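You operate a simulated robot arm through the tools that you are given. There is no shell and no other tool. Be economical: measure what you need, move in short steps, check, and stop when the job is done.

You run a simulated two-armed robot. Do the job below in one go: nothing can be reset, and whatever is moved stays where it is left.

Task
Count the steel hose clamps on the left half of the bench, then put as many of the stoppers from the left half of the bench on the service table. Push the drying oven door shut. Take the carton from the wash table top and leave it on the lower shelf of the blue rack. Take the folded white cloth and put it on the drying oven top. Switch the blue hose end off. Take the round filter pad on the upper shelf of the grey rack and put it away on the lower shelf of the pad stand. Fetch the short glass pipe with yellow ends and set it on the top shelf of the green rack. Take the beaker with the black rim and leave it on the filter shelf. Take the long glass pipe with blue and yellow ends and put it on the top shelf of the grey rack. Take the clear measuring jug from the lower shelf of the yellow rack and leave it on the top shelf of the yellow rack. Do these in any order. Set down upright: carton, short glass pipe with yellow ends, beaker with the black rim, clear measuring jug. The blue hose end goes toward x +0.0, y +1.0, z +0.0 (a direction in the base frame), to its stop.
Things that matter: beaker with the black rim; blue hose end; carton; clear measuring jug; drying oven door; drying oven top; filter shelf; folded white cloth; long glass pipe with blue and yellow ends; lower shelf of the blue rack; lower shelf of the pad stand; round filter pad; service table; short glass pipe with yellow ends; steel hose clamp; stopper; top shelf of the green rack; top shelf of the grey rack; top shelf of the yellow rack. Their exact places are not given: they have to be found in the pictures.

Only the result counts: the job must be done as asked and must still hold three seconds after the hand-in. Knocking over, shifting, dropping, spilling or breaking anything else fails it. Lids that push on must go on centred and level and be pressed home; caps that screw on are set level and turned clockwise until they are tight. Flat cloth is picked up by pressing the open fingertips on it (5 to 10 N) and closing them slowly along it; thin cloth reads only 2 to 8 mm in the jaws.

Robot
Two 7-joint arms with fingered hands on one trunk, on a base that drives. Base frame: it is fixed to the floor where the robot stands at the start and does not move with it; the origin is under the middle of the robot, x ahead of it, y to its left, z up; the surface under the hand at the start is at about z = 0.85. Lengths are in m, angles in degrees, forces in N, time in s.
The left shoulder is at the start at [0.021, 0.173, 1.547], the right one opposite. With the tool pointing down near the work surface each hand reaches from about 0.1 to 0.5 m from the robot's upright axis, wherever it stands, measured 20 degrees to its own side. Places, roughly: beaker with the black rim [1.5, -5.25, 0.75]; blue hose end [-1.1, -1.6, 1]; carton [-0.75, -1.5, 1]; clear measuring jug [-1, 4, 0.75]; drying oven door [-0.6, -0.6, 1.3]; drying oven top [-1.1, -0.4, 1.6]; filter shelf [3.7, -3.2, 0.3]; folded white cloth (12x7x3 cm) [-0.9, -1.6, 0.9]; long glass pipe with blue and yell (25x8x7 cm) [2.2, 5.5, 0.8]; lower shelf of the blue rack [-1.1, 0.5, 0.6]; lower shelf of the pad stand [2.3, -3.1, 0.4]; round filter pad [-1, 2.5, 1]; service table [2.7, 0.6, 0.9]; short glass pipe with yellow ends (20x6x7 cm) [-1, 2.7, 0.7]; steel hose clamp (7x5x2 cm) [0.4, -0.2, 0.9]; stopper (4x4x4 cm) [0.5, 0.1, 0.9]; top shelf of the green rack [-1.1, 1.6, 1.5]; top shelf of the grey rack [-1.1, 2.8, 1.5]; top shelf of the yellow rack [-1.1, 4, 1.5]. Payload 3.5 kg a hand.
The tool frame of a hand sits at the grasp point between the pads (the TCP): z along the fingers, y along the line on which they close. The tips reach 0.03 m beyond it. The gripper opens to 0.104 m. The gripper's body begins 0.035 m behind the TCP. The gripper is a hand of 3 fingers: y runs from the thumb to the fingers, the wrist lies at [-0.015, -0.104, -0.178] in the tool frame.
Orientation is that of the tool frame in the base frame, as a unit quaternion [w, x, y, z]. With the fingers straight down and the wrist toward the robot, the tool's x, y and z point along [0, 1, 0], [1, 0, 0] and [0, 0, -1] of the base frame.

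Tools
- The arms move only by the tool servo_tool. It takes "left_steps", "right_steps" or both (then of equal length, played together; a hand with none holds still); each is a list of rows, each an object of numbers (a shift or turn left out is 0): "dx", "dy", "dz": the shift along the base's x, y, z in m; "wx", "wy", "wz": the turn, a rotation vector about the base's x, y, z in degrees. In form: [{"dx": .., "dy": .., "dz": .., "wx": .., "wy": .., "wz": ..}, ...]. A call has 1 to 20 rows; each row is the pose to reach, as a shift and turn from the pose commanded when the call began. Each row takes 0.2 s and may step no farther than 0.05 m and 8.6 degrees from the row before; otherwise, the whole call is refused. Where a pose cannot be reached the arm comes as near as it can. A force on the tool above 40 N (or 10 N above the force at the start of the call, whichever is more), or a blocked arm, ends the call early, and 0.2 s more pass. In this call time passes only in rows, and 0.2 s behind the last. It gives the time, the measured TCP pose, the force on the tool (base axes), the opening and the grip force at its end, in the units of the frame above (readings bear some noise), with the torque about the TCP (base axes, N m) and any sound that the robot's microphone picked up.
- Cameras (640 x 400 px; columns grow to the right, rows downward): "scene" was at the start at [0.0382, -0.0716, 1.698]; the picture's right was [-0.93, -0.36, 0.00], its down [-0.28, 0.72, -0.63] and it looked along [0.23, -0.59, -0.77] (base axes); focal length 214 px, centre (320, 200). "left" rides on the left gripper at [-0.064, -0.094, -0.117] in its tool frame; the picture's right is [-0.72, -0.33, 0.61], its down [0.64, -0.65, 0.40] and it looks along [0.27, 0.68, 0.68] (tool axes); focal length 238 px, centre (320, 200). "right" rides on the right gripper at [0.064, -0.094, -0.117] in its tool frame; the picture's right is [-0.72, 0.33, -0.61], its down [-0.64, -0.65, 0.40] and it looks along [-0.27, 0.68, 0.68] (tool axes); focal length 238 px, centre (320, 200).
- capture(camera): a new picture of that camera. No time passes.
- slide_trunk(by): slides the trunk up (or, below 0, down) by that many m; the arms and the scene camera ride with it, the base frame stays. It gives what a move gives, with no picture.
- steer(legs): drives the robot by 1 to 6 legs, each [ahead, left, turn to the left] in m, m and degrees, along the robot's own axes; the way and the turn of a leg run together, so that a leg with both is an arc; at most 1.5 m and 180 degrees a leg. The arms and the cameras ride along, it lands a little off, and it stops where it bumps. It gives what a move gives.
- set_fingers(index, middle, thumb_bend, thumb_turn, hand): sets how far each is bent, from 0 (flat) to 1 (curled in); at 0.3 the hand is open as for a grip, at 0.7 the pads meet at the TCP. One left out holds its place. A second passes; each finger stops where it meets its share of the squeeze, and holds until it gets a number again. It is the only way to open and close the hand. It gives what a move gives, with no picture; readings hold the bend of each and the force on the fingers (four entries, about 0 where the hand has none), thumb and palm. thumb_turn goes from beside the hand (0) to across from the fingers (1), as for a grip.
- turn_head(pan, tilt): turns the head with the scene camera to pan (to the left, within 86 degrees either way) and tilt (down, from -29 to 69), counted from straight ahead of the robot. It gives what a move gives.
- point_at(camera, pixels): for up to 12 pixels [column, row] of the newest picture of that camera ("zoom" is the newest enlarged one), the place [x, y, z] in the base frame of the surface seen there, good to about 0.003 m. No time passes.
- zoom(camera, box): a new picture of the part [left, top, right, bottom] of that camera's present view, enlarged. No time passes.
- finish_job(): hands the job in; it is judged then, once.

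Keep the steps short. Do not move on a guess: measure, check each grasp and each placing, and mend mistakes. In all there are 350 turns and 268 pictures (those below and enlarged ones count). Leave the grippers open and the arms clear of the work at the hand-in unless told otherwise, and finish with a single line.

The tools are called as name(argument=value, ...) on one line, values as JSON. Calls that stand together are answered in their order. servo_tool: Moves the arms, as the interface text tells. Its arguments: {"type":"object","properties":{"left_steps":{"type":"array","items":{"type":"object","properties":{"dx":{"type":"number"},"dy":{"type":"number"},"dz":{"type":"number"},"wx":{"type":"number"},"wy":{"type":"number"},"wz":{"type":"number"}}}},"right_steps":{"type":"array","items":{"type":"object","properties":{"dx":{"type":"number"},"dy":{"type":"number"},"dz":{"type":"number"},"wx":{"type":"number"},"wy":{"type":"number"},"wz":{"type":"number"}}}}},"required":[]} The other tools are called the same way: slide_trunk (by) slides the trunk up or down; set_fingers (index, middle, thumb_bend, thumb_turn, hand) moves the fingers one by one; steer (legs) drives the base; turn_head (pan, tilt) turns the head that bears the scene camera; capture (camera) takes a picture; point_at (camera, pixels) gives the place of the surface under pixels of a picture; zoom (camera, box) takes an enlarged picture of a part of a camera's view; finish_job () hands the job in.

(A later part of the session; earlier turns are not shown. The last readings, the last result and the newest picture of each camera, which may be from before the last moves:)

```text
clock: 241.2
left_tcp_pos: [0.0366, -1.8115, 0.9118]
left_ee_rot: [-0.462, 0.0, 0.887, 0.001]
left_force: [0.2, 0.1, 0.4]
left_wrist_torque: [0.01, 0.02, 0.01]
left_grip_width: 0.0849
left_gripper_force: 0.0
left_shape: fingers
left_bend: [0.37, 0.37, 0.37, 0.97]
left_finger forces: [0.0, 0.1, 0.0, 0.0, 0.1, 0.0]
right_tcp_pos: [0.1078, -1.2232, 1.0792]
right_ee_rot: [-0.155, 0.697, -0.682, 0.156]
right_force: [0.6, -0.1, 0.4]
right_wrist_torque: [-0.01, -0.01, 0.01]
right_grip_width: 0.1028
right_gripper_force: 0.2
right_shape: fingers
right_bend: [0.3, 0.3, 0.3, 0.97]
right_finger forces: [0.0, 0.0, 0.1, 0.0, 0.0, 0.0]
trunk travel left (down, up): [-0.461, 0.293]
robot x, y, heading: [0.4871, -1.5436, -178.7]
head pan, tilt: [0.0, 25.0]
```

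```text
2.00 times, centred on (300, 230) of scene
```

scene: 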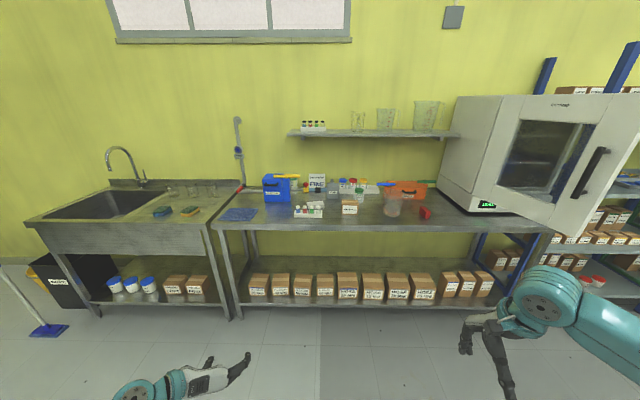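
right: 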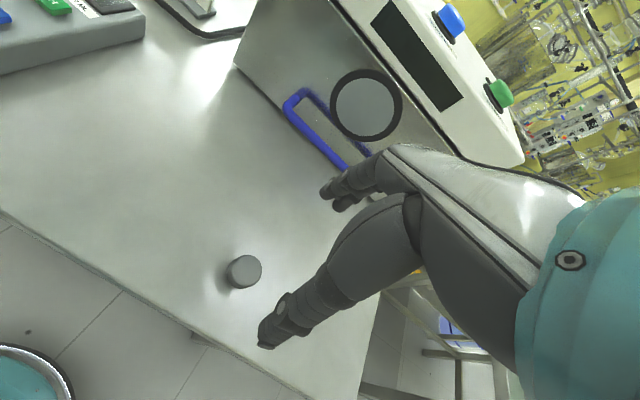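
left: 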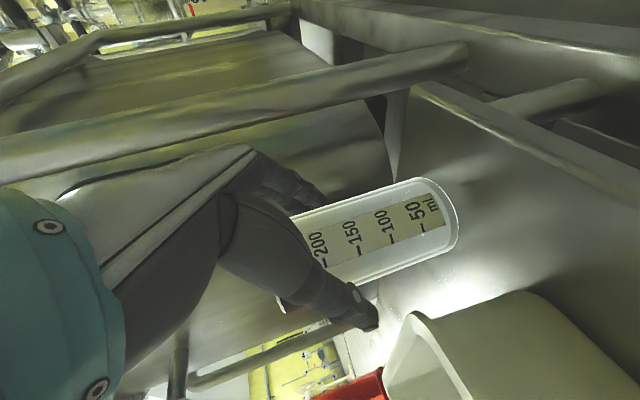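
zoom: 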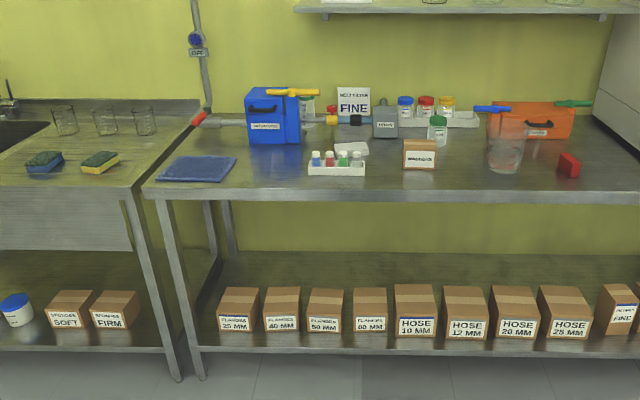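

point_at(camera="zoom", pixels=[[492, 109], [575, 103], [200, 118], [290, 92], [325, 119], [419, 160], [419, 142], [350, 148], [365, 150], [400, 195], [338, 170], [340, 85]])

zoom(camera="scene", box=[230, 160, 350, 230])

zoom(camera="scene", box=[330, 160, 450, 230])

```text
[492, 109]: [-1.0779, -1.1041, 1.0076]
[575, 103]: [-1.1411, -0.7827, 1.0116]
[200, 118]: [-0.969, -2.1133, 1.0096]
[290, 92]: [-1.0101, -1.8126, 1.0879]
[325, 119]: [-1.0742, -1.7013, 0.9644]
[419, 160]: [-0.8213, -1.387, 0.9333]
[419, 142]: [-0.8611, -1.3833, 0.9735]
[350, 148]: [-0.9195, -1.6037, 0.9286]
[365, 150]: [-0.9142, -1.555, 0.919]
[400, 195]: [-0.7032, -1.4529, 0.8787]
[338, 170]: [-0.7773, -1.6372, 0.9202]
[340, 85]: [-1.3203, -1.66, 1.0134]
```

```text
5.33 times, centred on (290, 195) of scene
```

zoom: 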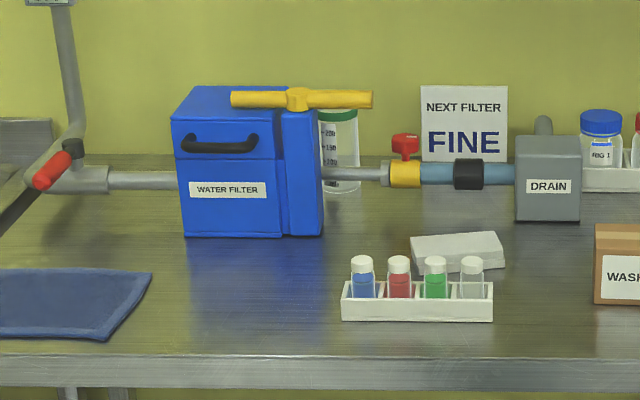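

```text
5.33 times, centred on (390, 195) of scene
```

zoom: 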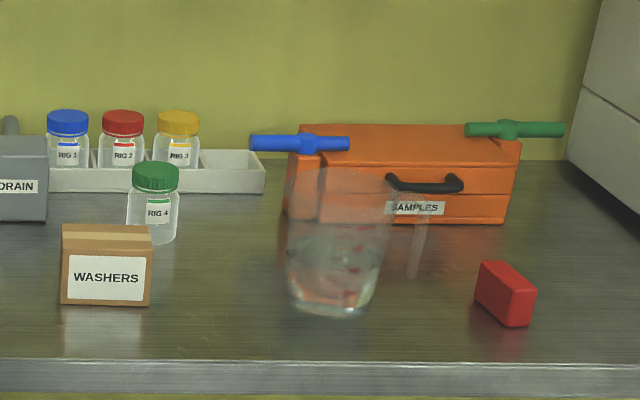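

Cloth lies at (−0.915,−1.58), carton "WASHERS" at (−0.84,−1.385). The blue hose end with a black ring is between the yellow fitting and the DRAIN box at (−1.07,−1.62,0.96). Measure hose details and the oven door.

zoom(camera="scene", box=[285, 170, 345, 210])

point_at(camera="zoom", pixels=[[230, 150], [300, 150], [365, 145], [365, 120], [430, 145], [480, 145], [365, 175], [490, 130]])

point_at(camera="scene", pixels=[[600, 150], [500, 195], [545, 225], [510, 120], [590, 170], [460, 120], [475, 200], [620, 200], [550, 100], [440, 175], [570, 180]])

```text
10.00 times, centred on (315, 190) of scene
```

zoom: 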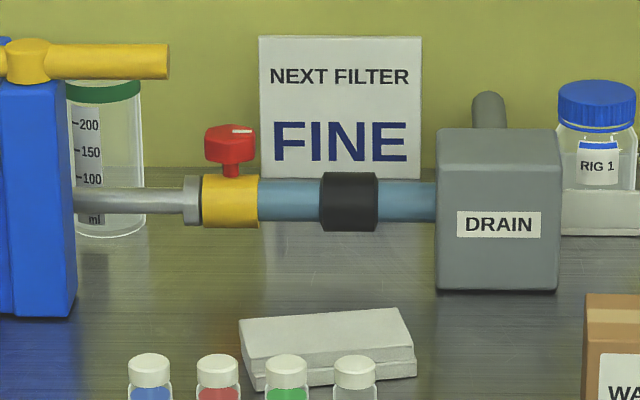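

```text
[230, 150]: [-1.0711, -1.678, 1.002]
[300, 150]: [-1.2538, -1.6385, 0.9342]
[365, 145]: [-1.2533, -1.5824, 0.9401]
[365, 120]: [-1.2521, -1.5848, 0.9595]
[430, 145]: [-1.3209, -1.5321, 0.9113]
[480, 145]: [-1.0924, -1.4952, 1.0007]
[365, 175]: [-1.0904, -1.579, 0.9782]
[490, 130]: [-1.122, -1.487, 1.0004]
```

```text
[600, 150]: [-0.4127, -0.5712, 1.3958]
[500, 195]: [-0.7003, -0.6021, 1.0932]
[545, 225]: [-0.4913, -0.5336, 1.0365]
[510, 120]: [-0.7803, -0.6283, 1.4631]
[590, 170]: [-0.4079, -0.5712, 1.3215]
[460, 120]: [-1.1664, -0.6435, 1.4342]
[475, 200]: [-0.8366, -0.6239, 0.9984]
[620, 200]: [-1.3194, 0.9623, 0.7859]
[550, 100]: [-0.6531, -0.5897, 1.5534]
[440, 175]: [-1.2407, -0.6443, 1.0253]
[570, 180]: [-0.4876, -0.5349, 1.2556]
```

Plan: cloth first (it is in front of the hose). Bring the left hand back to straight down with closing fore-aft, and raise the right hand.

servo_tool(left_steps=[{"wy": -8, "dz": 0.03}, {"wy": -16, "dz": 0.06}, {"wy": -24, "dz": 0.09}, {"wy": -32, "dz": 0.12}, {"wy": -40, "dz": 0.15}, {"wy": -48, "dz": 0.18}, {"wy": -54, "dz": 0.2}], right_steps=[{"dz": 0.03}, {"dz": 0.06}, {"dz": 0.09}, {"dz": 0.12}, {"dz": 0.15}, {"dz": 0.18}, {"dz": 0.2}])

servo_tool(left_steps=[{"wz": 8}, {"wz": 16}, {"wz": 24}, {"wz": 32}, {"wz": 40}, {"wz": 48}, {"wz": 56}, {"wz": 64}, {"wz": 72}, {"wz": 80}, {"wz": 88}])

set_fingers(hand="left", index=0.3, middle=0.3, thumb_bend=0.3)

```text
clock: 242.8
left_tcp_pos: [0.0364, -1.8112, 1.1124]
left_ee_rot: [-0.007, 0.0, 1.0, 0.001]
left_force: [0.3, -1.2, -0.6]
left_wrist_torque: [0.0, 0.02, 0.01]
left_grip_width: 0.0853
left_gripper_force: 0.1
left_shape: fingers
left_bend: [0.37, 0.37, 0.37, 0.97]
left_finger forces: [0.1, 0.0, 0.1, 0.0, 0.0, 0.1]
right_tcp_pos: [0.1067, -1.2226, 1.282]
right_ee_rot: [-0.155, 0.698, -0.681, 0.158]
right_force: [-1.2, 0.3, -0.3]
right_wrist_torque: [-0.01, 0.0, 0.0]
right_grip_width: 0.1027
right_gripper_force: 0.0
right_shape: fingers
right_bend: [0.3, 0.3, 0.3, 0.97]
right_finger forces: [0.1, 0.0, 0.1, 0.0, 0.1, 0.0]
trunk travel left (down, up): [-0.461, 0.293]
robot x, y, heading: [0.4887, -1.547, -178.9]
head pan, tilt: [0.0, 25.0]
```

```text
clock: 245.2
left_tcp_pos: [0.0351, -1.8119, 1.1127]
left_ee_rot: [-0.007, -0.696, 0.718, -0.006]
left_force: [-0.8, 0.9, 0.8]
left_wrist_torque: [-0.03, 0.02, 0.0]
left_grip_width: 0.0851
left_gripper_force: 0.0
left_shape: fingers
left_bend: [0.37, 0.37, 0.37, 0.97]
left_finger forces: [0.1, 0.0, 0.0, 0.1, 0.1, 0.1]
right_tcp_pos: [0.1064, -1.2218, 1.2816]
right_ee_rot: [-0.154, 0.698, -0.682, 0.156]
right_force: [-0.7, 0.4, -0.8]
right_wrist_torque: [0.02, 0.02, 0.0]
right_grip_width: 0.1027
right_gripper_force: 0.0
right_shape: fingers
right_bend: [0.3, 0.3, 0.3, 0.97]
right_finger forces: [0.0, 0.0, 0.0, 0.1, 0.1, 0.0]
trunk travel left (down, up): [-0.461, 0.293]
robot x, y, heading: [0.4865, -1.5494, -179.3]
head pan, tilt: [0.0, 25.0]
```

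```text
clock: 246.2
left_tcp_pos: [0.0354, -1.8107, 1.1121]
left_ee_rot: [-0.007, -0.695, 0.719, -0.006]
left_force: [0.5, 0.1, 0.4]
left_wrist_torque: [-0.02, -0.04, -0.02]
left_grip_width: 0.1026
left_gripper_force: 0.2
left_shape: fingers
left_bend: [0.3, 0.3, 0.3, 0.97]
left_finger forces: [0.0, 0.0, 0.0, 0.0, 0.0, 0.1]
right_tcp_pos: [0.106, -1.2214, 1.2795]
right_ee_rot: [-0.155, 0.698, -0.681, 0.156]
right_force: [0.3, 0.0, 0.2]
right_wrist_torque: [0.0, -0.03, -0.01]
right_grip_width: 0.1029
right_gripper_force: 0.0
right_shape: fingers
right_bend: [0.3, 0.3, 0.3, 0.97]
right_finger forces: [0.0, 0.0, 0.1, 0.0, 0.0, 0.1]
trunk travel left (down, up): [-0.461, 0.293]
robot x, y, heading: [0.4881, -1.5461, -178.9]
head pan, tilt: [0.0, 25.0]
```

Drive closer: ahead 0.68, right 0.25.

steer(legs=[[0.68, -0.26, -1]])

turn_head(pan=10, tilt=40)

capture(camera="scene")

zoom(camera="scene", box=[200, 130, 440, 280])

```text
clock: 250.2
left_tcp_pos: [-0.6586, -1.5598, 1.1118]
left_ee_rot: [-0.007, -0.695, 0.719, -0.005]
left_force: [0.6, -0.6, 0.4]
left_wrist_torque: [-0.02, -0.01, 0.03]
left_grip_width: 0.1026
left_gripper_force: 0.1
left_shape: fingers
left_bend: [0.3, 0.3, 0.3, 0.97]
left_finger forces: [0.0, 0.1, 0.0, 0.1, 0.1, 0.0]
right_tcp_pos: [-0.587, -0.9704, 1.2819]
right_ee_rot: [-0.154, 0.697, -0.683, 0.156]
right_force: [0.3, 0.0, -0.6]
right_wrist_torque: [0.02, -0.03, 0.01]
right_grip_width: 0.1028
right_gripper_force: 0.1
right_shape: fingers
right_bend: [0.3, 0.3, 0.3, 0.97]
right_finger forces: [0.1, 0.0, 0.1, 0.0, 0.0, 0.0]
trunk travel left (down, up): [-0.461, 0.293]
robot x, y, heading: [-0.2072, -1.297, -179.0]
head pan, tilt: [0.0, 25.0]
```

```text
clock: 250.9
left_tcp_pos: [-0.6592, -1.5604, 1.1118]
left_ee_rot: [-0.007, -0.694, 0.72, -0.005]
left_force: [0.5, -0.1, 0.6]
left_wrist_torque: [0.02, 0.0, 0.0]
left_grip_width: 0.1027
left_gripper_force: 0.1
left_shape: fingers
left_bend: [0.3, 0.3, 0.3, 0.97]
left_finger forces: [0.1, 0.0, 0.0, 0.0, 0.0, 0.0]
right_tcp_pos: [-0.5863, -0.9714, 1.28]
right_ee_rot: [-0.155, 0.697, -0.683, 0.156]
right_force: [-0.3, -1.0, -0.3]
right_wrist_torque: [-0.02, 0.0, 0.04]
right_grip_width: 0.1027
right_gripper_force: 0.0
right_shape: fingers
right_bend: [0.3, 0.3, 0.3, 0.97]
right_finger forces: [0.0, 0.0, 0.1, 0.1, 0.0, 0.0]
trunk travel left (down, up): [-0.461, 0.293]
robot x, y, heading: [-0.2054, -1.2977, -179.2]
head pan, tilt: [10.0, 40.0]
```

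```text
182 pictures are left
```

scene: 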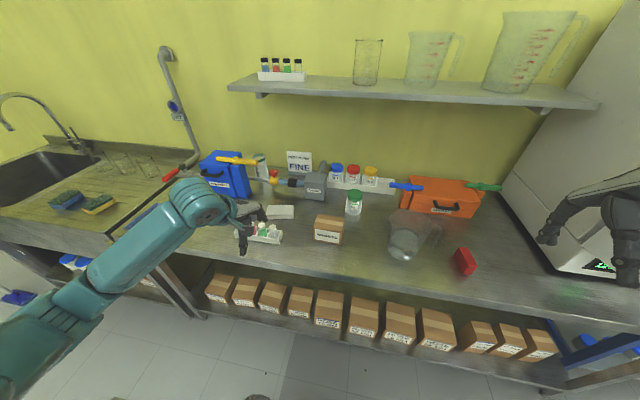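

```text
2.67 times, centred on (320, 205) of scene
```

zoom: 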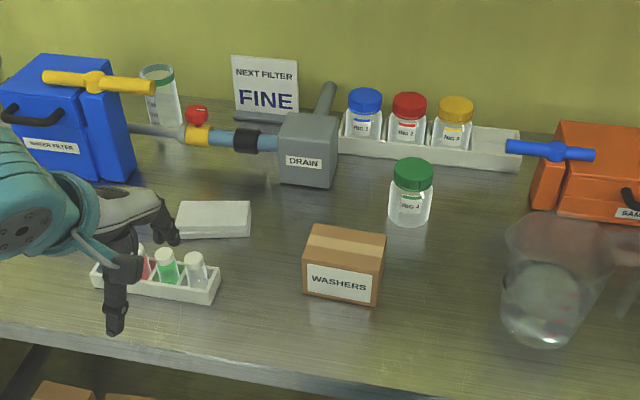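

point_at(camera="zoom", pixels=[[184, 206], [247, 204], [248, 228], [181, 231], [215, 218], [215, 236], [340, 240], [310, 258], [382, 265], [345, 275], [340, 298], [235, 148]])

```text
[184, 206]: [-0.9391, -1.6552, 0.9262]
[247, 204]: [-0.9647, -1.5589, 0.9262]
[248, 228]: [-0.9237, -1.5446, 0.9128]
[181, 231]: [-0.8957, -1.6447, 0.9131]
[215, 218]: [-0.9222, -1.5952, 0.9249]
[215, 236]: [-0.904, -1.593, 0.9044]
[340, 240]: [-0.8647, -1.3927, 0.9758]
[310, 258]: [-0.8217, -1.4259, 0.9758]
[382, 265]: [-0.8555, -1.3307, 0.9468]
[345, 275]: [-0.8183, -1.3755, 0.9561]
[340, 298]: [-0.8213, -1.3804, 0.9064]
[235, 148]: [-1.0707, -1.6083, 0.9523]
```

Cloth centre (−0.931,−1.601), turned 15°. Drive ahead 0.17, then turn the hand 15° and go above it.

steer(legs=[[0.17, 0, -0.9]])

servo_tool(left_steps=[{"dx": -0.03, "wz": 5}, {"dx": -0.06, "dy": -0.02, "wz": 10}, {"dx": -0.09, "dy": -0.035, "wz": 14}, {"dx": -0.1, "dy": -0.04, "dz": -0.03, "wz": 14}, {"dx": -0.1, "dy": -0.04, "dz": -0.06, "wz": 14}])

capture(camera="left")

```text
clock: 252.4
left_tcp_pos: [-0.829, -1.5531, 1.112]
left_ee_rot: [-0.007, -0.688, 0.726, -0.006]
left_force: [0.1, 0.1, -0.2]
left_wrist_torque: [0.04, 0.01, -0.01]
left_grip_width: 0.1027
left_gripper_force: 0.1
left_shape: fingers
left_bend: [0.3, 0.3, 0.3, 0.97]
left_finger forces: [0.1, 0.0, 0.0, 0.0, 0.1, 0.0]
right_tcp_pos: [-0.7471, -0.9656, 1.2801]
right_ee_rot: [-0.154, 0.691, -0.689, 0.158]
right_force: [0.3, 0.2, 0.7]
right_wrist_torque: [0.02, -0.01, -0.02]
right_grip_width: 0.1028
right_gripper_force: 0.1
right_shape: fingers
right_bend: [0.3, 0.3, 0.3, 0.97]
right_finger forces: [0.0, 0.0, 0.0, 0.0, 0.0, 0.1]
trunk travel left (down, up): [-0.461, 0.293]
robot x, y, heading: [-0.3749, -1.2991, 179.8]
head pan, tilt: [10.0, 40.0]
```

```text
clock: 253.6
left_tcp_pos: [-0.9287, -1.5916, 1.0511]
left_ee_rot: [0.007, 0.771, -0.637, 0.005]
left_force: [-0.6, -0.3, 0.5]
left_wrist_torque: [-0.02, -0.02, -0.04]
left_grip_width: 0.1029
left_gripper_force: 0.1
left_shape: fingers
left_bend: [0.3, 0.3, 0.3, 0.97]
left_finger forces: [0.1, 0.1, 0.0, 0.1, 0.0, 0.0]
right_tcp_pos: [-0.7454, -0.9649, 1.282]
right_ee_rot: [-0.154, 0.69, -0.689, 0.158]
right_force: [-0.1, 0.0, -0.4]
right_wrist_torque: [0.0, 0.01, -0.02]
right_grip_width: 0.1028
right_gripper_force: 0.1
right_shape: fingers
right_bend: [0.3, 0.3, 0.3, 0.97]
right_finger forces: [0.1, 0.0, 0.0, 0.1, 0.1, 0.0]
trunk travel left (down, up): [-0.461, 0.293]
robot x, y, heading: [-0.3694, -1.2992, 179.9]
head pan, tilt: [10.0, 40.0]
```

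```text
180 pictures are left
```

left: 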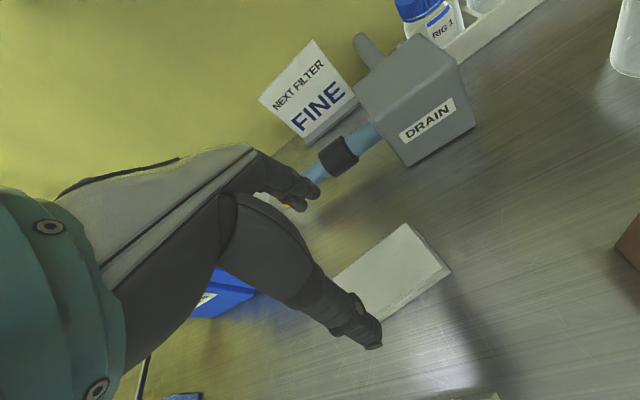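

point_at(camera="left", pixels=[[403, 228], [446, 268], [388, 305], [342, 268], [395, 265], [420, 300], [338, 155]])

```text
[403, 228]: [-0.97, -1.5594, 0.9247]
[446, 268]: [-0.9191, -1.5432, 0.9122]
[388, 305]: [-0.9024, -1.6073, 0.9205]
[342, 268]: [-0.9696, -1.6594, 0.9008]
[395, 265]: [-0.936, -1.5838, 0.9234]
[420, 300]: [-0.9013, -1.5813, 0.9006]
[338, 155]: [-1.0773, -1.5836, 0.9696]
```

Descend onto the cloth, TCP z 0.917 (tips just above the table).

servo_tool(left_steps=[{"dy": -0.008, "dz": -0.04, "wz": 3}, {"dy": -0.008, "dz": -0.08, "wz": 3}, {"dy": -0.008, "dz": -0.11, "wz": 3}, {"dy": -0.008, "dz": -0.125, "wz": 3}, {"dy": -0.008, "dz": -0.134, "wz": 3}])

capture(camera="left")

```text
clock: 254.8
left_tcp_pos: [-0.9317, -1.6, 0.927]
left_ee_rot: [0.012, 0.788, -0.616, -0.001]
left_force: [5.7, -1.3, 35.7]
left_wrist_torque: [-0.58, 1.07, 0.16]
left_grip_width: 0.104
left_gripper_force: 17.6
left_shape: fingers
left_bend: [0.3, 0.3, 0.29, 0.98]
left_finger forces: [0.3, 28.5, 0.0, 0.0, 6.7, 0.0]
right_tcp_pos: [-0.7417, -0.9641, 1.2813]
right_ee_rot: [-0.152, 0.691, -0.689, 0.157]
right_force: [0.4, 1.3, 0.1]
right_wrist_torque: [-0.01, 0.01, -0.01]
right_grip_width: 0.1028
right_gripper_force: 0.1
right_shape: fingers
right_bend: [0.3, 0.3, 0.3, 0.97]
right_finger forces: [0.0, 0.0, 0.0, 0.0, 0.1, 0.0]
trunk travel left (down, up): [-0.461, 0.293]
robot x, y, heading: [-0.3675, -1.2996, 179.5]
head pan, tilt: [10.0, 40.0]
```

```text
179 pictures are left
```

left: 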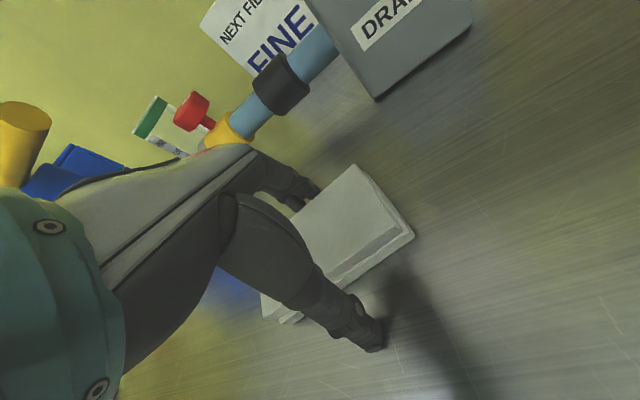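

Fingertips press on the cloth's lower layer (36 N, too much). Lift 1 cm, then look at the force.

servo_tool(left_steps=[{"dz": 0.006}, {"dz": 0.012}])

zoom(camera="left", box=[220, 130, 460, 370])

```text
clock: 255.4
left_tcp_pos: [-0.9267, -1.5995, 0.9295]
left_ee_rot: [0.005, 0.787, -0.617, 0.007]
left_force: [1.4, 0.6, 10.9]
left_wrist_torque: [-0.22, 0.63, 0.0]
left_grip_width: 0.1032
left_gripper_force: 6.2
left_shape: fingers
left_bend: [0.3, 0.3, 0.3, 0.98]
left_finger forces: [0.1, 11.2, 0.0, 0.0, 0.0, 0.0]
right_tcp_pos: [-0.7448, -0.9643, 1.2797]
right_ee_rot: [-0.153, 0.69, -0.689, 0.159]
right_force: [-0.3, 0.3, 0.0]
right_wrist_torque: [0.02, 0.0, 0.0]
right_grip_width: 0.1028
right_gripper_force: 0.0
right_shape: fingers
right_bend: [0.3, 0.3, 0.3, 0.97]
right_finger forces: [0.0, 0.0, 0.1, 0.0, 0.0, 0.0]
trunk travel left (down, up): [-0.461, 0.293]
robot x, y, heading: [-0.3726, -1.2946, 180.1]
head pan, tilt: [10.0, 40.0]
```

```text
1.67 times, centred on (340, 250) of left
```

zoom: 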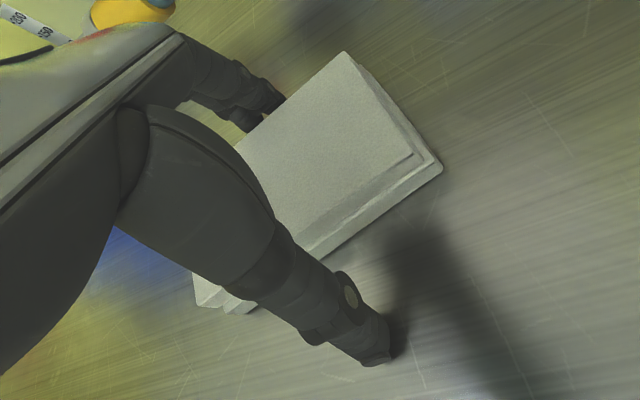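

The far finger stands on the cloth's back edge; the thumb has spare room. Lift, shift 0.014 away, lower again.

servo_tool(left_steps=[{"dz": 0.012}, {"dz": 0.022}, {"dz": 0.022, "dx": -0.014, "dy": -0.002}, {"dz": 0.01, "dx": -0.014, "dy": -0.002}, {"dz": 0.0, "dx": -0.014, "dy": -0.002}, {"dz": -0.006, "dx": -0.014, "dy": -0.002}])

```text
clock: 256.8
left_tcp_pos: [-0.9414, -1.6025, 0.9286]
left_ee_rot: [0.01, 0.787, -0.617, 0.002]
left_force: [2.5, -0.4, 17.7]
left_wrist_torque: [-0.44, 0.89, 0.06]
left_grip_width: 0.103
left_gripper_force: 9.2
left_shape: fingers
left_bend: [0.3, 0.3, 0.3, 0.98]
left_finger forces: [0.1, 17.8, 0.0, 0.1, 1.2, 0.1]
right_tcp_pos: [-0.7429, -0.9641, 1.2813]
right_ee_rot: [-0.151, 0.691, -0.689, 0.157]
right_force: [0.7, -0.6, -0.5]
right_wrist_torque: [-0.03, 0.02, 0.02]
right_grip_width: 0.1031
right_gripper_force: 0.0
right_shape: fingers
right_bend: [0.3, 0.3, 0.3, 0.97]
right_finger forces: [0.1, 0.0, 0.0, 0.0, 0.0, 0.0]
trunk travel left (down, up): [-0.461, 0.293]
robot x, y, heading: [-0.3703, -1.2981, 179.6]
head pan, tilt: [10.0, 40.0]
```

capture(camera="left")

point_at(camera="left", pixels=[[480, 260], [360, 130], [450, 350], [390, 330], [355, 200], [400, 225], [280, 320], [330, 170]])

```text
177 pictures are left
```

left: 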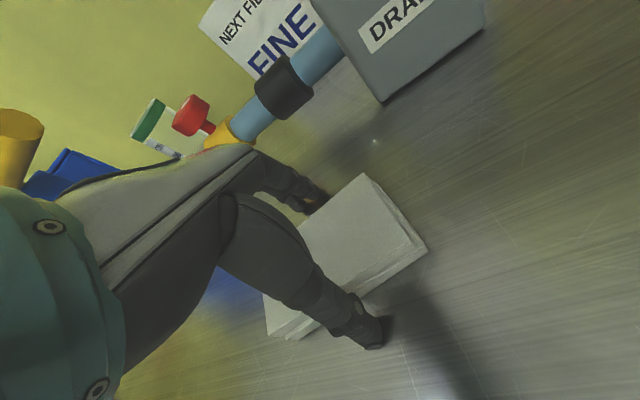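

```text
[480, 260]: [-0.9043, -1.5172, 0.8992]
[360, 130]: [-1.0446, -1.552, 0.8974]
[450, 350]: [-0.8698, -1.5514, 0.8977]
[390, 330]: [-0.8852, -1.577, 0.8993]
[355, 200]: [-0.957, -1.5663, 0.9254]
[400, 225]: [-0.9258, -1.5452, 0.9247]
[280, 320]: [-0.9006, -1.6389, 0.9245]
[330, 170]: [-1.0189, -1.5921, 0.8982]
```

The table top is z 0.899, so the tips stand on the table at both sides of the cloth. Lift 3 mm and close.

servo_tool(left_steps=[{"dz": 0.004}])

set_fingers(hand="left", index=0.5, middle=0.5, thumb_bend=0.5)

set_fingers(hand="left", index=0.65, middle=0.65, thumb_bend=0.65)

capture(camera="left")

```text
clock: 257.2
left_tcp_pos: [-0.9402, -1.6025, 0.9288]
left_ee_rot: [0.007, 0.788, -0.616, 0.005]
left_force: [1.5, -1.0, 14.9]
left_wrist_torque: [-0.37, 0.79, 0.15]
left_grip_width: 0.1031
left_gripper_force: 7.2
left_shape: fingers
left_bend: [0.3, 0.3, 0.3, 0.98]
left_finger forces: [0.0, 14.3, 0.1, 0.0, 0.1, 0.1]
right_tcp_pos: [-0.7441, -0.9646, 1.2803]
right_ee_rot: [-0.152, 0.691, -0.689, 0.158]
right_force: [-0.2, -0.1, -1.3]
right_wrist_torque: [-0.01, -0.03, 0.02]
right_grip_width: 0.1026
right_gripper_force: 0.0
right_shape: fingers
right_bend: [0.3, 0.3, 0.3, 0.97]
right_finger forces: [0.1, 0.1, 0.1, 0.0, 0.1, 0.0]
trunk travel left (down, up): [-0.461, 0.293]
robot x, y, heading: [-0.3754, -1.2929, 180.0]
head pan, tilt: [10.0, 40.0]
```

```text
clock: 258.2
left_tcp_pos: [-0.9422, -1.6007, 0.932]
left_ee_rot: [0.009, 0.787, -0.617, 0.003]
left_force: [-6.1, -3.4, 23.9]
left_wrist_torque: [-0.38, 1.0, 0.02]
left_grip_width: 0.0691
left_gripper_force: 16.4
left_shape: fingers
left_bend: [0.44, 0.35, 0.45, 0.98]
left_finger forces: [8.1, 16.2, 0.1, 0.0, 8.6, 0.0]
right_tcp_pos: [-0.744, -0.9643, 1.2807]
right_ee_rot: [-0.152, 0.691, -0.689, 0.158]
right_force: [0.5, 0.4, 0.0]
right_wrist_torque: [-0.02, 0.02, 0.0]
right_grip_width: 0.1029
right_gripper_force: 0.1
right_shape: fingers
right_bend: [0.3, 0.3, 0.3, 0.97]
right_finger forces: [0.0, 0.0, 0.0, 0.0, 0.0, 0.1]
trunk travel left (down, up): [-0.461, 0.293]
robot x, y, heading: [-0.3737, -1.2998, 179.9]
head pan, tilt: [10.0, 40.0]
```

```text
clock: 259.2
left_tcp_pos: [-0.9416, -1.6003, 0.9311]
left_ee_rot: [0.009, 0.787, -0.617, 0.003]
left_force: [-0.3, -2.1, 28.7]
left_wrist_torque: [-0.27, 0.45, -0.1]
left_grip_width: 0.065
left_gripper_force: 26.8
left_shape: fingers
left_bend: [0.41, 0.36, 0.51, 0.98]
left_finger forces: [14.9, 16.2, 0.0, 0.0, 23.0, 0.0]
right_tcp_pos: [-0.7429, -0.9645, 1.2816]
right_ee_rot: [-0.152, 0.69, -0.69, 0.157]
right_force: [-0.3, 0.2, -0.1]
right_wrist_torque: [-0.01, -0.01, -0.01]
right_grip_width: 0.103
right_gripper_force: 0.1
right_shape: fingers
right_bend: [0.3, 0.3, 0.3, 0.97]
right_finger forces: [0.0, 0.0, 0.1, 0.1, 0.1, 0.1]
trunk travel left (down, up): [-0.461, 0.293]
robot x, y, heading: [-0.3741, -1.2971, 179.9]
head pan, tilt: [10.0, 40.0]
```

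```text
176 pictures are left
```

left: 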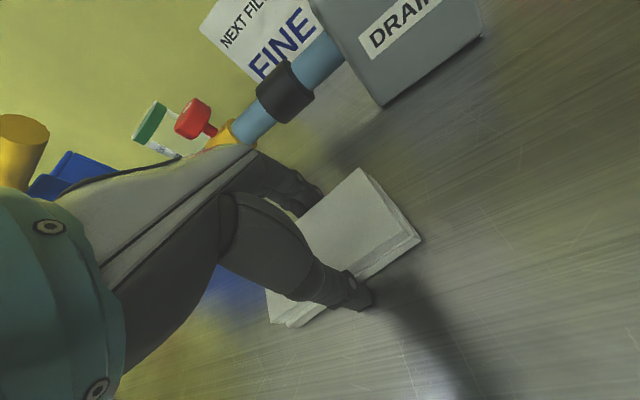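

Grip 27 N on 6.5 cm. Lift slowly.

servo_tool(left_steps=[{"dz": 0.01}, {"dz": 0.02}, {"dz": 0.035}, {"dz": 0.06}, {"dz": 0.09}, {"dz": 0.12}])

capture(camera="left")

capture(camera="scene")

```text
clock: 260.6
left_tcp_pos: [-0.9431, -1.6014, 1.0477]
left_ee_rot: [0.006, 0.787, -0.617, 0.007]
left_force: [-0.1, -0.2, 0.0]
left_wrist_torque: [-0.01, -0.01, -0.05]
left_grip_width: 0.0641
left_gripper_force: 17.0
left_shape: fingers
left_bend: [0.39, 0.43, 0.53, 0.97]
left_finger forces: [14.7, 2.2, 0.1, 0.0, 16.3, 0.0]
right_tcp_pos: [-0.7459, -0.9643, 1.28]
right_ee_rot: [-0.153, 0.691, -0.689, 0.156]
right_force: [-0.4, 0.7, -0.3]
right_wrist_torque: [0.02, 0.01, 0.03]
right_grip_width: 0.1032
right_gripper_force: 0.1
right_shape: fingers
right_bend: [0.3, 0.3, 0.3, 0.97]
right_finger forces: [0.0, 0.1, 0.0, 0.2, 0.1, 0.1]
trunk travel left (down, up): [-0.461, 0.293]
robot x, y, heading: [-0.3737, -1.2965, 180.0]
head pan, tilt: [10.0, 40.0]
```

```text
175 pictures are left
```

left: 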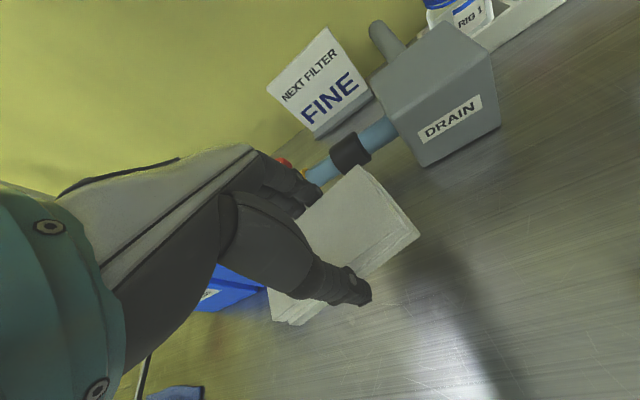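

```text
174 pictures are left
```

scene: 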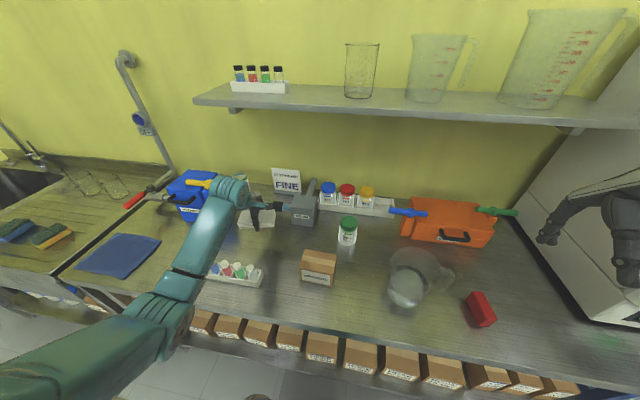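

Cloth held. The right hand is free, so I shut the oven door next. Back off 0.3, level the right hand, and curl its fingers to a fist.

steer(legs=[[-0.33, 0, 0]])

servo_tool(right_steps=[{"wy": 8}, {"wy": 16}, {"wy": 24}, {"wy": 25}], left_steps=[{"dz": 0.03}, {"dz": 0.06}, {"dz": 0.09}, {"dz": 0.12}])

set_fingers(hand="right", index=0.7, middle=0.7, thumb_bend=0.7)

turn_head(pan=-45, tilt=20)

capture(camera="scene")

```text
clock: 262.8
left_tcp_pos: [-0.6074, -1.6035, 1.0487]
left_ee_rot: [0.006, 0.788, -0.615, 0.007]
left_force: [-0.7, 0.1, -0.4]
left_wrist_torque: [0.01, 0.0, 0.03]
left_grip_width: 0.0641
left_gripper_force: 16.9
left_shape: fingers
left_bend: [0.39, 0.43, 0.53, 0.97]
left_finger forces: [14.8, 2.2, 0.0, 0.0, 16.4, 0.0]
right_tcp_pos: [-0.4138, -0.9665, 1.2812]
right_ee_rot: [-0.154, 0.691, -0.688, 0.158]
right_force: [0.0, 0.1, 0.5]
right_wrist_torque: [0.0, -0.02, 0.02]
right_grip_width: 0.1029
right_gripper_force: 0.0
right_shape: fingers
right_bend: [0.3, 0.3, 0.3, 0.97]
right_finger forces: [0.0, 0.0, 0.1, 0.0, 0.0, 0.1]
trunk travel left (down, up): [-0.461, 0.293]
robot x, y, heading: [-0.0413, -1.2969, 180.0]
head pan, tilt: [10.0, 40.0]
```

```text
clock: 263.8
left_tcp_pos: [-0.6083, -1.6031, 1.1695]
left_ee_rot: [0.006, 0.788, -0.616, 0.006]
left_force: [-0.7, 0.3, -0.6]
left_wrist_torque: [-0.01, 0.02, -0.02]
left_grip_width: 0.064
left_gripper_force: 15.9
left_shape: fingers
left_bend: [0.39, 0.43, 0.53, 0.97]
left_finger forces: [14.6, 2.3, 0.1, 0.0, 16.2, 0.0]
right_tcp_pos: [-0.4145, -0.9655, 1.2819]
right_ee_rot: [-0.001, 0.709, -0.705, 0.004]
right_force: [-0.2, -0.2, -0.7]
right_wrist_torque: [-0.02, -0.02, 0.0]
right_grip_width: 0.1028
right_gripper_force: 0.1
right_shape: fingers
right_bend: [0.3, 0.3, 0.3, 0.97]
right_finger forces: [0.1, 0.0, 0.0, 0.0, 0.0, 0.1]
trunk travel left (down, up): [-0.461, 0.293]
robot x, y, heading: [-0.0416, -1.2948, -180.2]
head pan, tilt: [10.0, 40.0]
```

```text
clock: 264.8
left_tcp_pos: [-0.6086, -1.6012, 1.169]
left_ee_rot: [0.006, 0.788, -0.616, 0.006]
left_force: [0.4, 0.3, -0.9]
left_wrist_torque: [0.0, 0.01, 0.05]
left_grip_width: 0.064
left_gripper_force: 16.3
left_shape: fingers
left_bend: [0.39, 0.43, 0.53, 0.97]
left_finger forces: [14.5, 2.2, 0.0, 0.0, 16.2, 0.1]
right_tcp_pos: [-0.4156, -0.9652, 1.2807]
right_ee_rot: [-0.001, 0.709, -0.705, 0.004]
right_force: [-0.1, 0.0, 0.4]
right_wrist_torque: [0.0, 0.03, -0.02]
right_grip_width: 0.0015
right_gripper_force: 0.1
right_shape: fingers
right_bend: [0.7, 0.7, 0.7, 0.97]
right_finger forces: [0.0, 0.0, 0.1, 0.0, 0.0, 0.0]
trunk travel left (down, up): [-0.461, 0.293]
robot x, y, heading: [-0.0427, -1.2958, 179.9]
head pan, tilt: [10.0, 40.0]
```

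```text
clock: 266.0
left_tcp_pos: [-0.6084, -1.6018, 1.169]
left_ee_rot: [0.006, 0.787, -0.616, 0.007]
left_force: [-1.7, 0.1, -0.7]
left_wrist_torque: [-0.01, 0.01, -0.03]
left_grip_width: 0.064
left_gripper_force: 16.2
left_shape: fingers
left_bend: [0.39, 0.43, 0.53, 0.97]
left_finger forces: [14.5, 2.2, 0.1, 0.1, 16.2, 0.1]
right_tcp_pos: [-0.414, -0.9644, 1.281]
right_ee_rot: [0.0, 0.709, -0.706, 0.004]
right_force: [0.1, 0.3, -0.3]
right_wrist_torque: [-0.04, 0.01, 0.01]
right_grip_width: 0.0016
right_gripper_force: 0.0
right_shape: fingers
right_bend: [0.7, 0.7, 0.7, 0.97]
right_finger forces: [0.1, 0.1, 0.0, 0.0, 0.0, 0.1]
trunk travel left (down, up): [-0.461, 0.293]
robot x, y, heading: [-0.0423, -1.2959, 179.9]
head pan, tilt: [-45.0, 20.0]
```

```text
173 pictures are left
```

scene: 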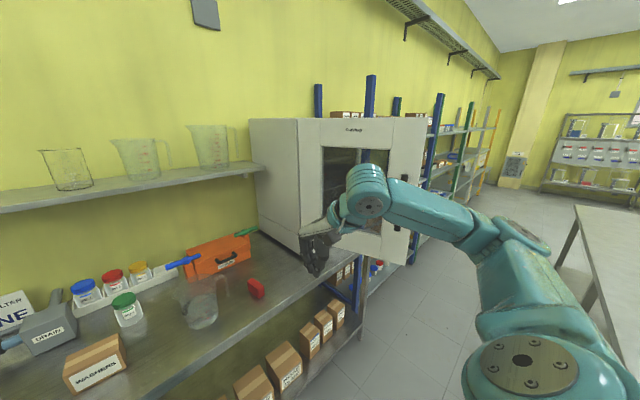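

zoom(camera="scene", box=[230, 90, 450, 290])

point_at(camera="scene", pixels=[[418, 130], [405, 250], [400, 195], [340, 125], [310, 130], [410, 190], [380, 125], [398, 235], [425, 118]])

```text
2.00 times, centred on (340, 190) of scene
```

zoom: 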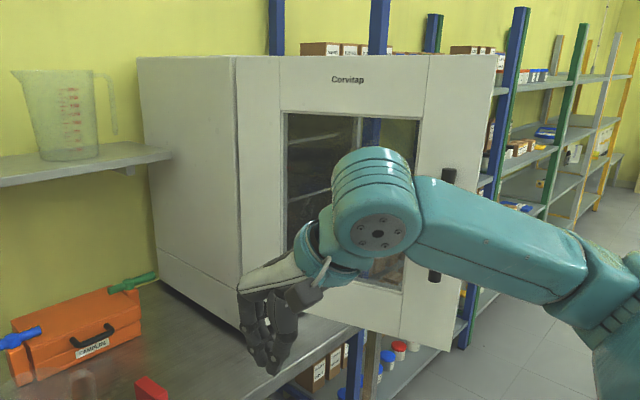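

```text
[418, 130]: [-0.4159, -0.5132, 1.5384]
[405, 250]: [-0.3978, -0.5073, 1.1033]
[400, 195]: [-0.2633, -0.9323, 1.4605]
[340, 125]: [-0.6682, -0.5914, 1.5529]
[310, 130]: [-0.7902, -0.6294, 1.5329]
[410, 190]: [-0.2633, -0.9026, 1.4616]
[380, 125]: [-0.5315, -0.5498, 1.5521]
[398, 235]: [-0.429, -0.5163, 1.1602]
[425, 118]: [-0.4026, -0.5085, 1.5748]
```

Door: hinge (−0.79,−0.63), free edge (−0.385,−0.505). I move the right fist to x ≈ −0.47 and drive north to start pushing.

servo_tool(right_steps=[{"dx": -0.03}, {"dx": -0.06}])

steer(legs=[[0, -0.36, 0]])

steer(legs=[[0.0, -0.15, 0]])

capture(camera="scene")

```text
clock: 266.6
left_tcp_pos: [-0.609, -1.6024, 1.1696]
left_ee_rot: [0.007, 0.788, -0.615, 0.007]
left_force: [0.1, -0.4, -0.4]
left_wrist_torque: [0.0, 0.01, 0.0]
left_grip_width: 0.064
left_gripper_force: 16.6
left_shape: fingers
left_bend: [0.39, 0.43, 0.53, 0.97]
left_finger forces: [14.5, 2.2, 0.0, 0.0, 16.2, 0.0]
right_tcp_pos: [-0.4767, -0.9665, 1.281]
right_ee_rot: [-0.001, 0.709, -0.705, 0.005]
right_force: [0.5, -0.4, 0.3]
right_wrist_torque: [0.0, 0.02, 0.03]
right_grip_width: 0.0016
right_gripper_force: 0.2
right_shape: fingers
right_bend: [0.7, 0.7, 0.7, 0.97]
right_finger forces: [0.1, 0.0, 0.0, 0.0, 0.0, 0.1]
trunk travel left (down, up): [-0.461, 0.293]
robot x, y, heading: [-0.0397, -1.2979, 179.9]
head pan, tilt: [-45.0, 20.0]
```

```text
clock: 269.0
left_tcp_pos: [-0.6094, -1.2357, 1.1687]
left_ee_rot: [0.007, 0.788, -0.616, 0.007]
left_force: [0.5, 0.3, 0.7]
left_wrist_torque: [0.0, 0.0, 0.0]
left_grip_width: 0.0641
left_gripper_force: 16.5
left_shape: fingers
left_bend: [0.39, 0.43, 0.53, 0.97]
left_finger forces: [14.6, 2.2, 0.0, 0.0, 16.2, 0.1]
right_tcp_pos: [-0.4767, -0.6, 1.2801]
right_ee_rot: [-0.001, 0.709, -0.705, 0.005]
right_force: [0.1, 0.2, 0.3]
right_wrist_torque: [-0.03, 0.01, 0.02]
right_grip_width: 0.0014
right_gripper_force: 0.1
right_shape: fingers
right_bend: [0.7, 0.7, 0.7, 0.97]
right_finger forces: [0.0, 0.0, 0.1, 0.1, 0.0, 0.1]
trunk travel left (down, up): [-0.461, 0.293]
robot x, y, heading: [-0.0406, -0.9307, -180.2]
head pan, tilt: [-45.0, 20.0]
```

```text
clock: 270.3
left_tcp_pos: [-0.6092, -1.0864, 1.1699]
left_ee_rot: [0.005, 0.789, -0.615, 0.006]
left_force: [-0.3, -0.9, -0.6]
left_wrist_torque: [0.0, 0.0, 0.0]
left_grip_width: 0.0642
left_gripper_force: 16.6
left_shape: fingers
left_bend: [0.39, 0.43, 0.53, 0.97]
left_finger forces: [14.6, 2.2, 0.1, 0.0, 16.1, 0.1]
right_tcp_pos: [-0.4777, -0.4506, 1.2797]
right_ee_rot: [0.0, 0.71, -0.705, 0.005]
right_force: [0.4, -0.1, 0.0]
right_wrist_torque: [0.0, -0.04, 0.0]
right_grip_width: 0.0011
right_gripper_force: 0.0
right_shape: fingers
right_bend: [0.7, 0.7, 0.7, 0.98]
right_finger forces: [0.1, 0.0, 0.1, 0.1, 0.0, 0.0]
trunk travel left (down, up): [-0.461, 0.293]
robot x, y, heading: [-0.0417, -0.7875, -180.0]
head pan, tilt: [-45.0, 20.0]
```

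```text
171 pictures are left
```

scene: 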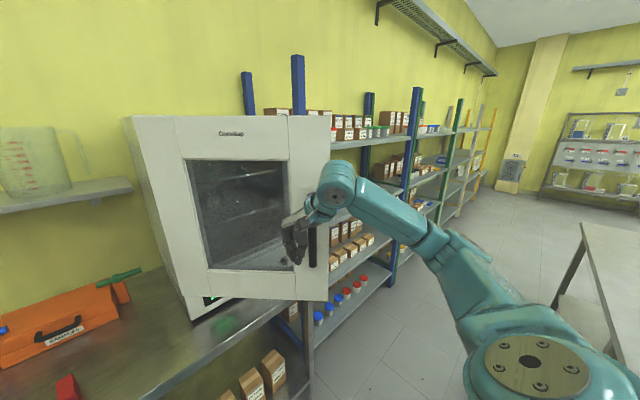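

point_at(camera="scene", pixels=[[60, 207], [120, 192], [325, 125], [312, 290], [140, 130], [200, 280], [260, 300]])

steer(legs=[[0.08, -0.1, 0]])

capture(camera="scene")

```text
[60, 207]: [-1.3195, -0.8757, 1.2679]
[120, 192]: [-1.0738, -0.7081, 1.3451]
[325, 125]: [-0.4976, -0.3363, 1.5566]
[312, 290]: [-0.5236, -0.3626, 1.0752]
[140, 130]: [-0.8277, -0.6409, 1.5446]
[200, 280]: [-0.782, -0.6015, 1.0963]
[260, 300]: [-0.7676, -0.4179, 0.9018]
```

```text
clock: 271.6
left_tcp_pos: [-0.6906, -0.9905, 1.1691]
left_ee_rot: [0.006, 0.788, -0.615, 0.006]
left_force: [-0.2, 0.9, -0.4]
left_wrist_torque: [-0.02, -0.04, 0.0]
left_grip_width: 0.0642
left_gripper_force: 16.9
left_shape: fingers
left_bend: [0.39, 0.43, 0.53, 0.97]
left_finger forces: [14.5, 2.2, 0.1, 0.0, 16.3, 0.1]
right_tcp_pos: [-0.5583, -0.3535, 1.2798]
right_ee_rot: [-0.001, 0.709, -0.705, 0.004]
right_force: [0.4, -0.3, 0.6]
right_wrist_torque: [-0.02, 0.0, 0.01]
right_grip_width: 0.0013
right_gripper_force: 0.1
right_shape: fingers
right_bend: [0.7, 0.7, 0.7, 0.98]
right_finger forces: [0.0, 0.1, 0.0, 0.0, 0.0, 0.0]
trunk travel left (down, up): [-0.461, 0.293]
robot x, y, heading: [-0.1241, -0.6875, -180.2]
head pan, tilt: [-45.0, 20.0]
```

```text
170 pictures are left
```

scene: 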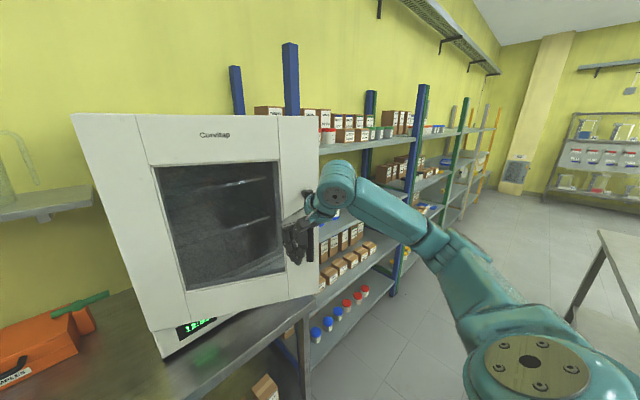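

Door follows. Continue the arc.

steer(legs=[[0.1, -0.06, 0]])

capture(camera="scene")

point_at(camera="scene", pixels=[[300, 130], [100, 130], [305, 290], [160, 310], [200, 120]])

```text
clock: 272.8
left_tcp_pos: [-0.792, -0.931, 1.1686]
left_ee_rot: [0.006, 0.788, -0.615, 0.007]
left_force: [0.0, 0.1, -0.5]
left_wrist_torque: [0.01, -0.02, 0.0]
left_grip_width: 0.064
left_gripper_force: 16.3
left_shape: fingers
left_bend: [0.39, 0.43, 0.53, 0.97]
left_finger forces: [14.5, 2.1, 0.0, 0.0, 16.2, 0.1]
right_tcp_pos: [-0.6582, -0.2935, 1.2805]
right_ee_rot: [0.0, 0.708, -0.706, 0.005]
right_force: [-0.9, -0.5, -0.9]
right_wrist_torque: [0.0, -0.01, 0.0]
right_grip_width: 0.0012
right_gripper_force: 0.0
right_shape: fingers
right_bend: [0.7, 0.7, 0.7, 0.98]
right_finger forces: [0.0, 0.0, 0.0, 0.0, 0.0, 0.1]
trunk travel left (down, up): [-0.461, 0.293]
robot x, y, heading: [-0.2251, -0.6263, 180.1]
head pan, tilt: [-45.0, 20.0]
```

```text
169 pictures are left
```

scene: 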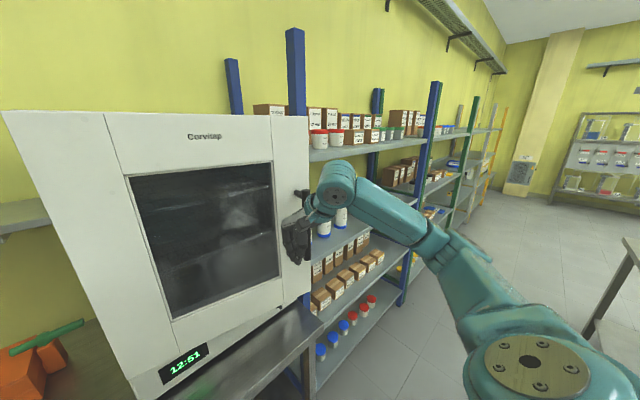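

```text
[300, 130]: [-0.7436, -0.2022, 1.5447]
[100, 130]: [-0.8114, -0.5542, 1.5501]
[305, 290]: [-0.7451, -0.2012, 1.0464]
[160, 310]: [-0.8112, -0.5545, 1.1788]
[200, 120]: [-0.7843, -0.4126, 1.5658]
```

Nearly shut (11° left). Push on west with the arm, watching force.

servo_tool(right_steps=[{"dx": -0.015}, {"dx": -0.03}, {"dx": -0.045}, {"dx": -0.055}, {"dx": -0.065}, {"dx": -0.075}])

capture(camera="scene")

point_at(camera="scene", pixels=[[300, 130], [100, 130], [305, 290], [160, 310], [200, 120]])

```text
clock: 274.2
left_tcp_pos: [-0.7914, -0.9297, 1.1689]
left_ee_rot: [0.007, 0.787, -0.616, 0.006]
left_force: [0.7, -0.2, -0.1]
left_wrist_torque: [0.0, -0.02, -0.01]
left_grip_width: 0.0641
left_gripper_force: 16.1
left_shape: fingers
left_bend: [0.39, 0.43, 0.53, 0.97]
left_finger forces: [14.5, 2.2, 0.1, 0.0, 16.2, 0.1]
right_tcp_pos: [-0.7334, -0.2944, 1.2813]
right_ee_rot: [0.0, 0.709, -0.705, 0.004]
right_force: [-0.1, 0.0, 0.0]
right_wrist_torque: [0.01, -0.02, 0.03]
right_grip_width: 0.0013
right_gripper_force: 0.2
right_shape: fingers
right_bend: [0.7, 0.7, 0.7, 0.98]
right_finger forces: [0.0, 0.1, 0.0, 0.0, 0.1, 0.0]
trunk travel left (down, up): [-0.461, 0.293]
robot x, y, heading: [-0.2232, -0.6292, 179.7]
head pan, tilt: [-45.0, 20.0]
```

```text
168 pictures are left
```

scene: 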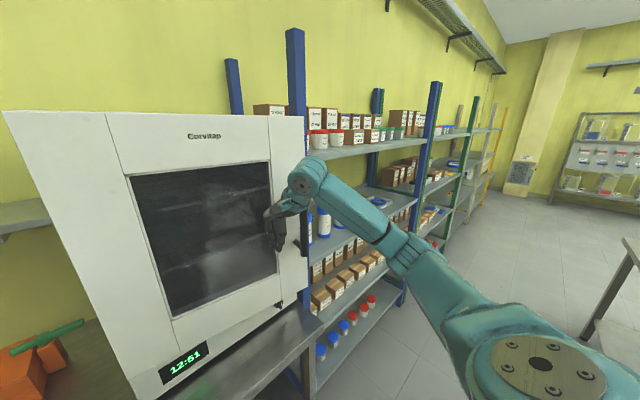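

```text
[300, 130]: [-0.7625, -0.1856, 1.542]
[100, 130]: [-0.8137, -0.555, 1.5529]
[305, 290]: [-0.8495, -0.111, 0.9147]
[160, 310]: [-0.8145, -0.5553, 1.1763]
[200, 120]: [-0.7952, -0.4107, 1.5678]
```

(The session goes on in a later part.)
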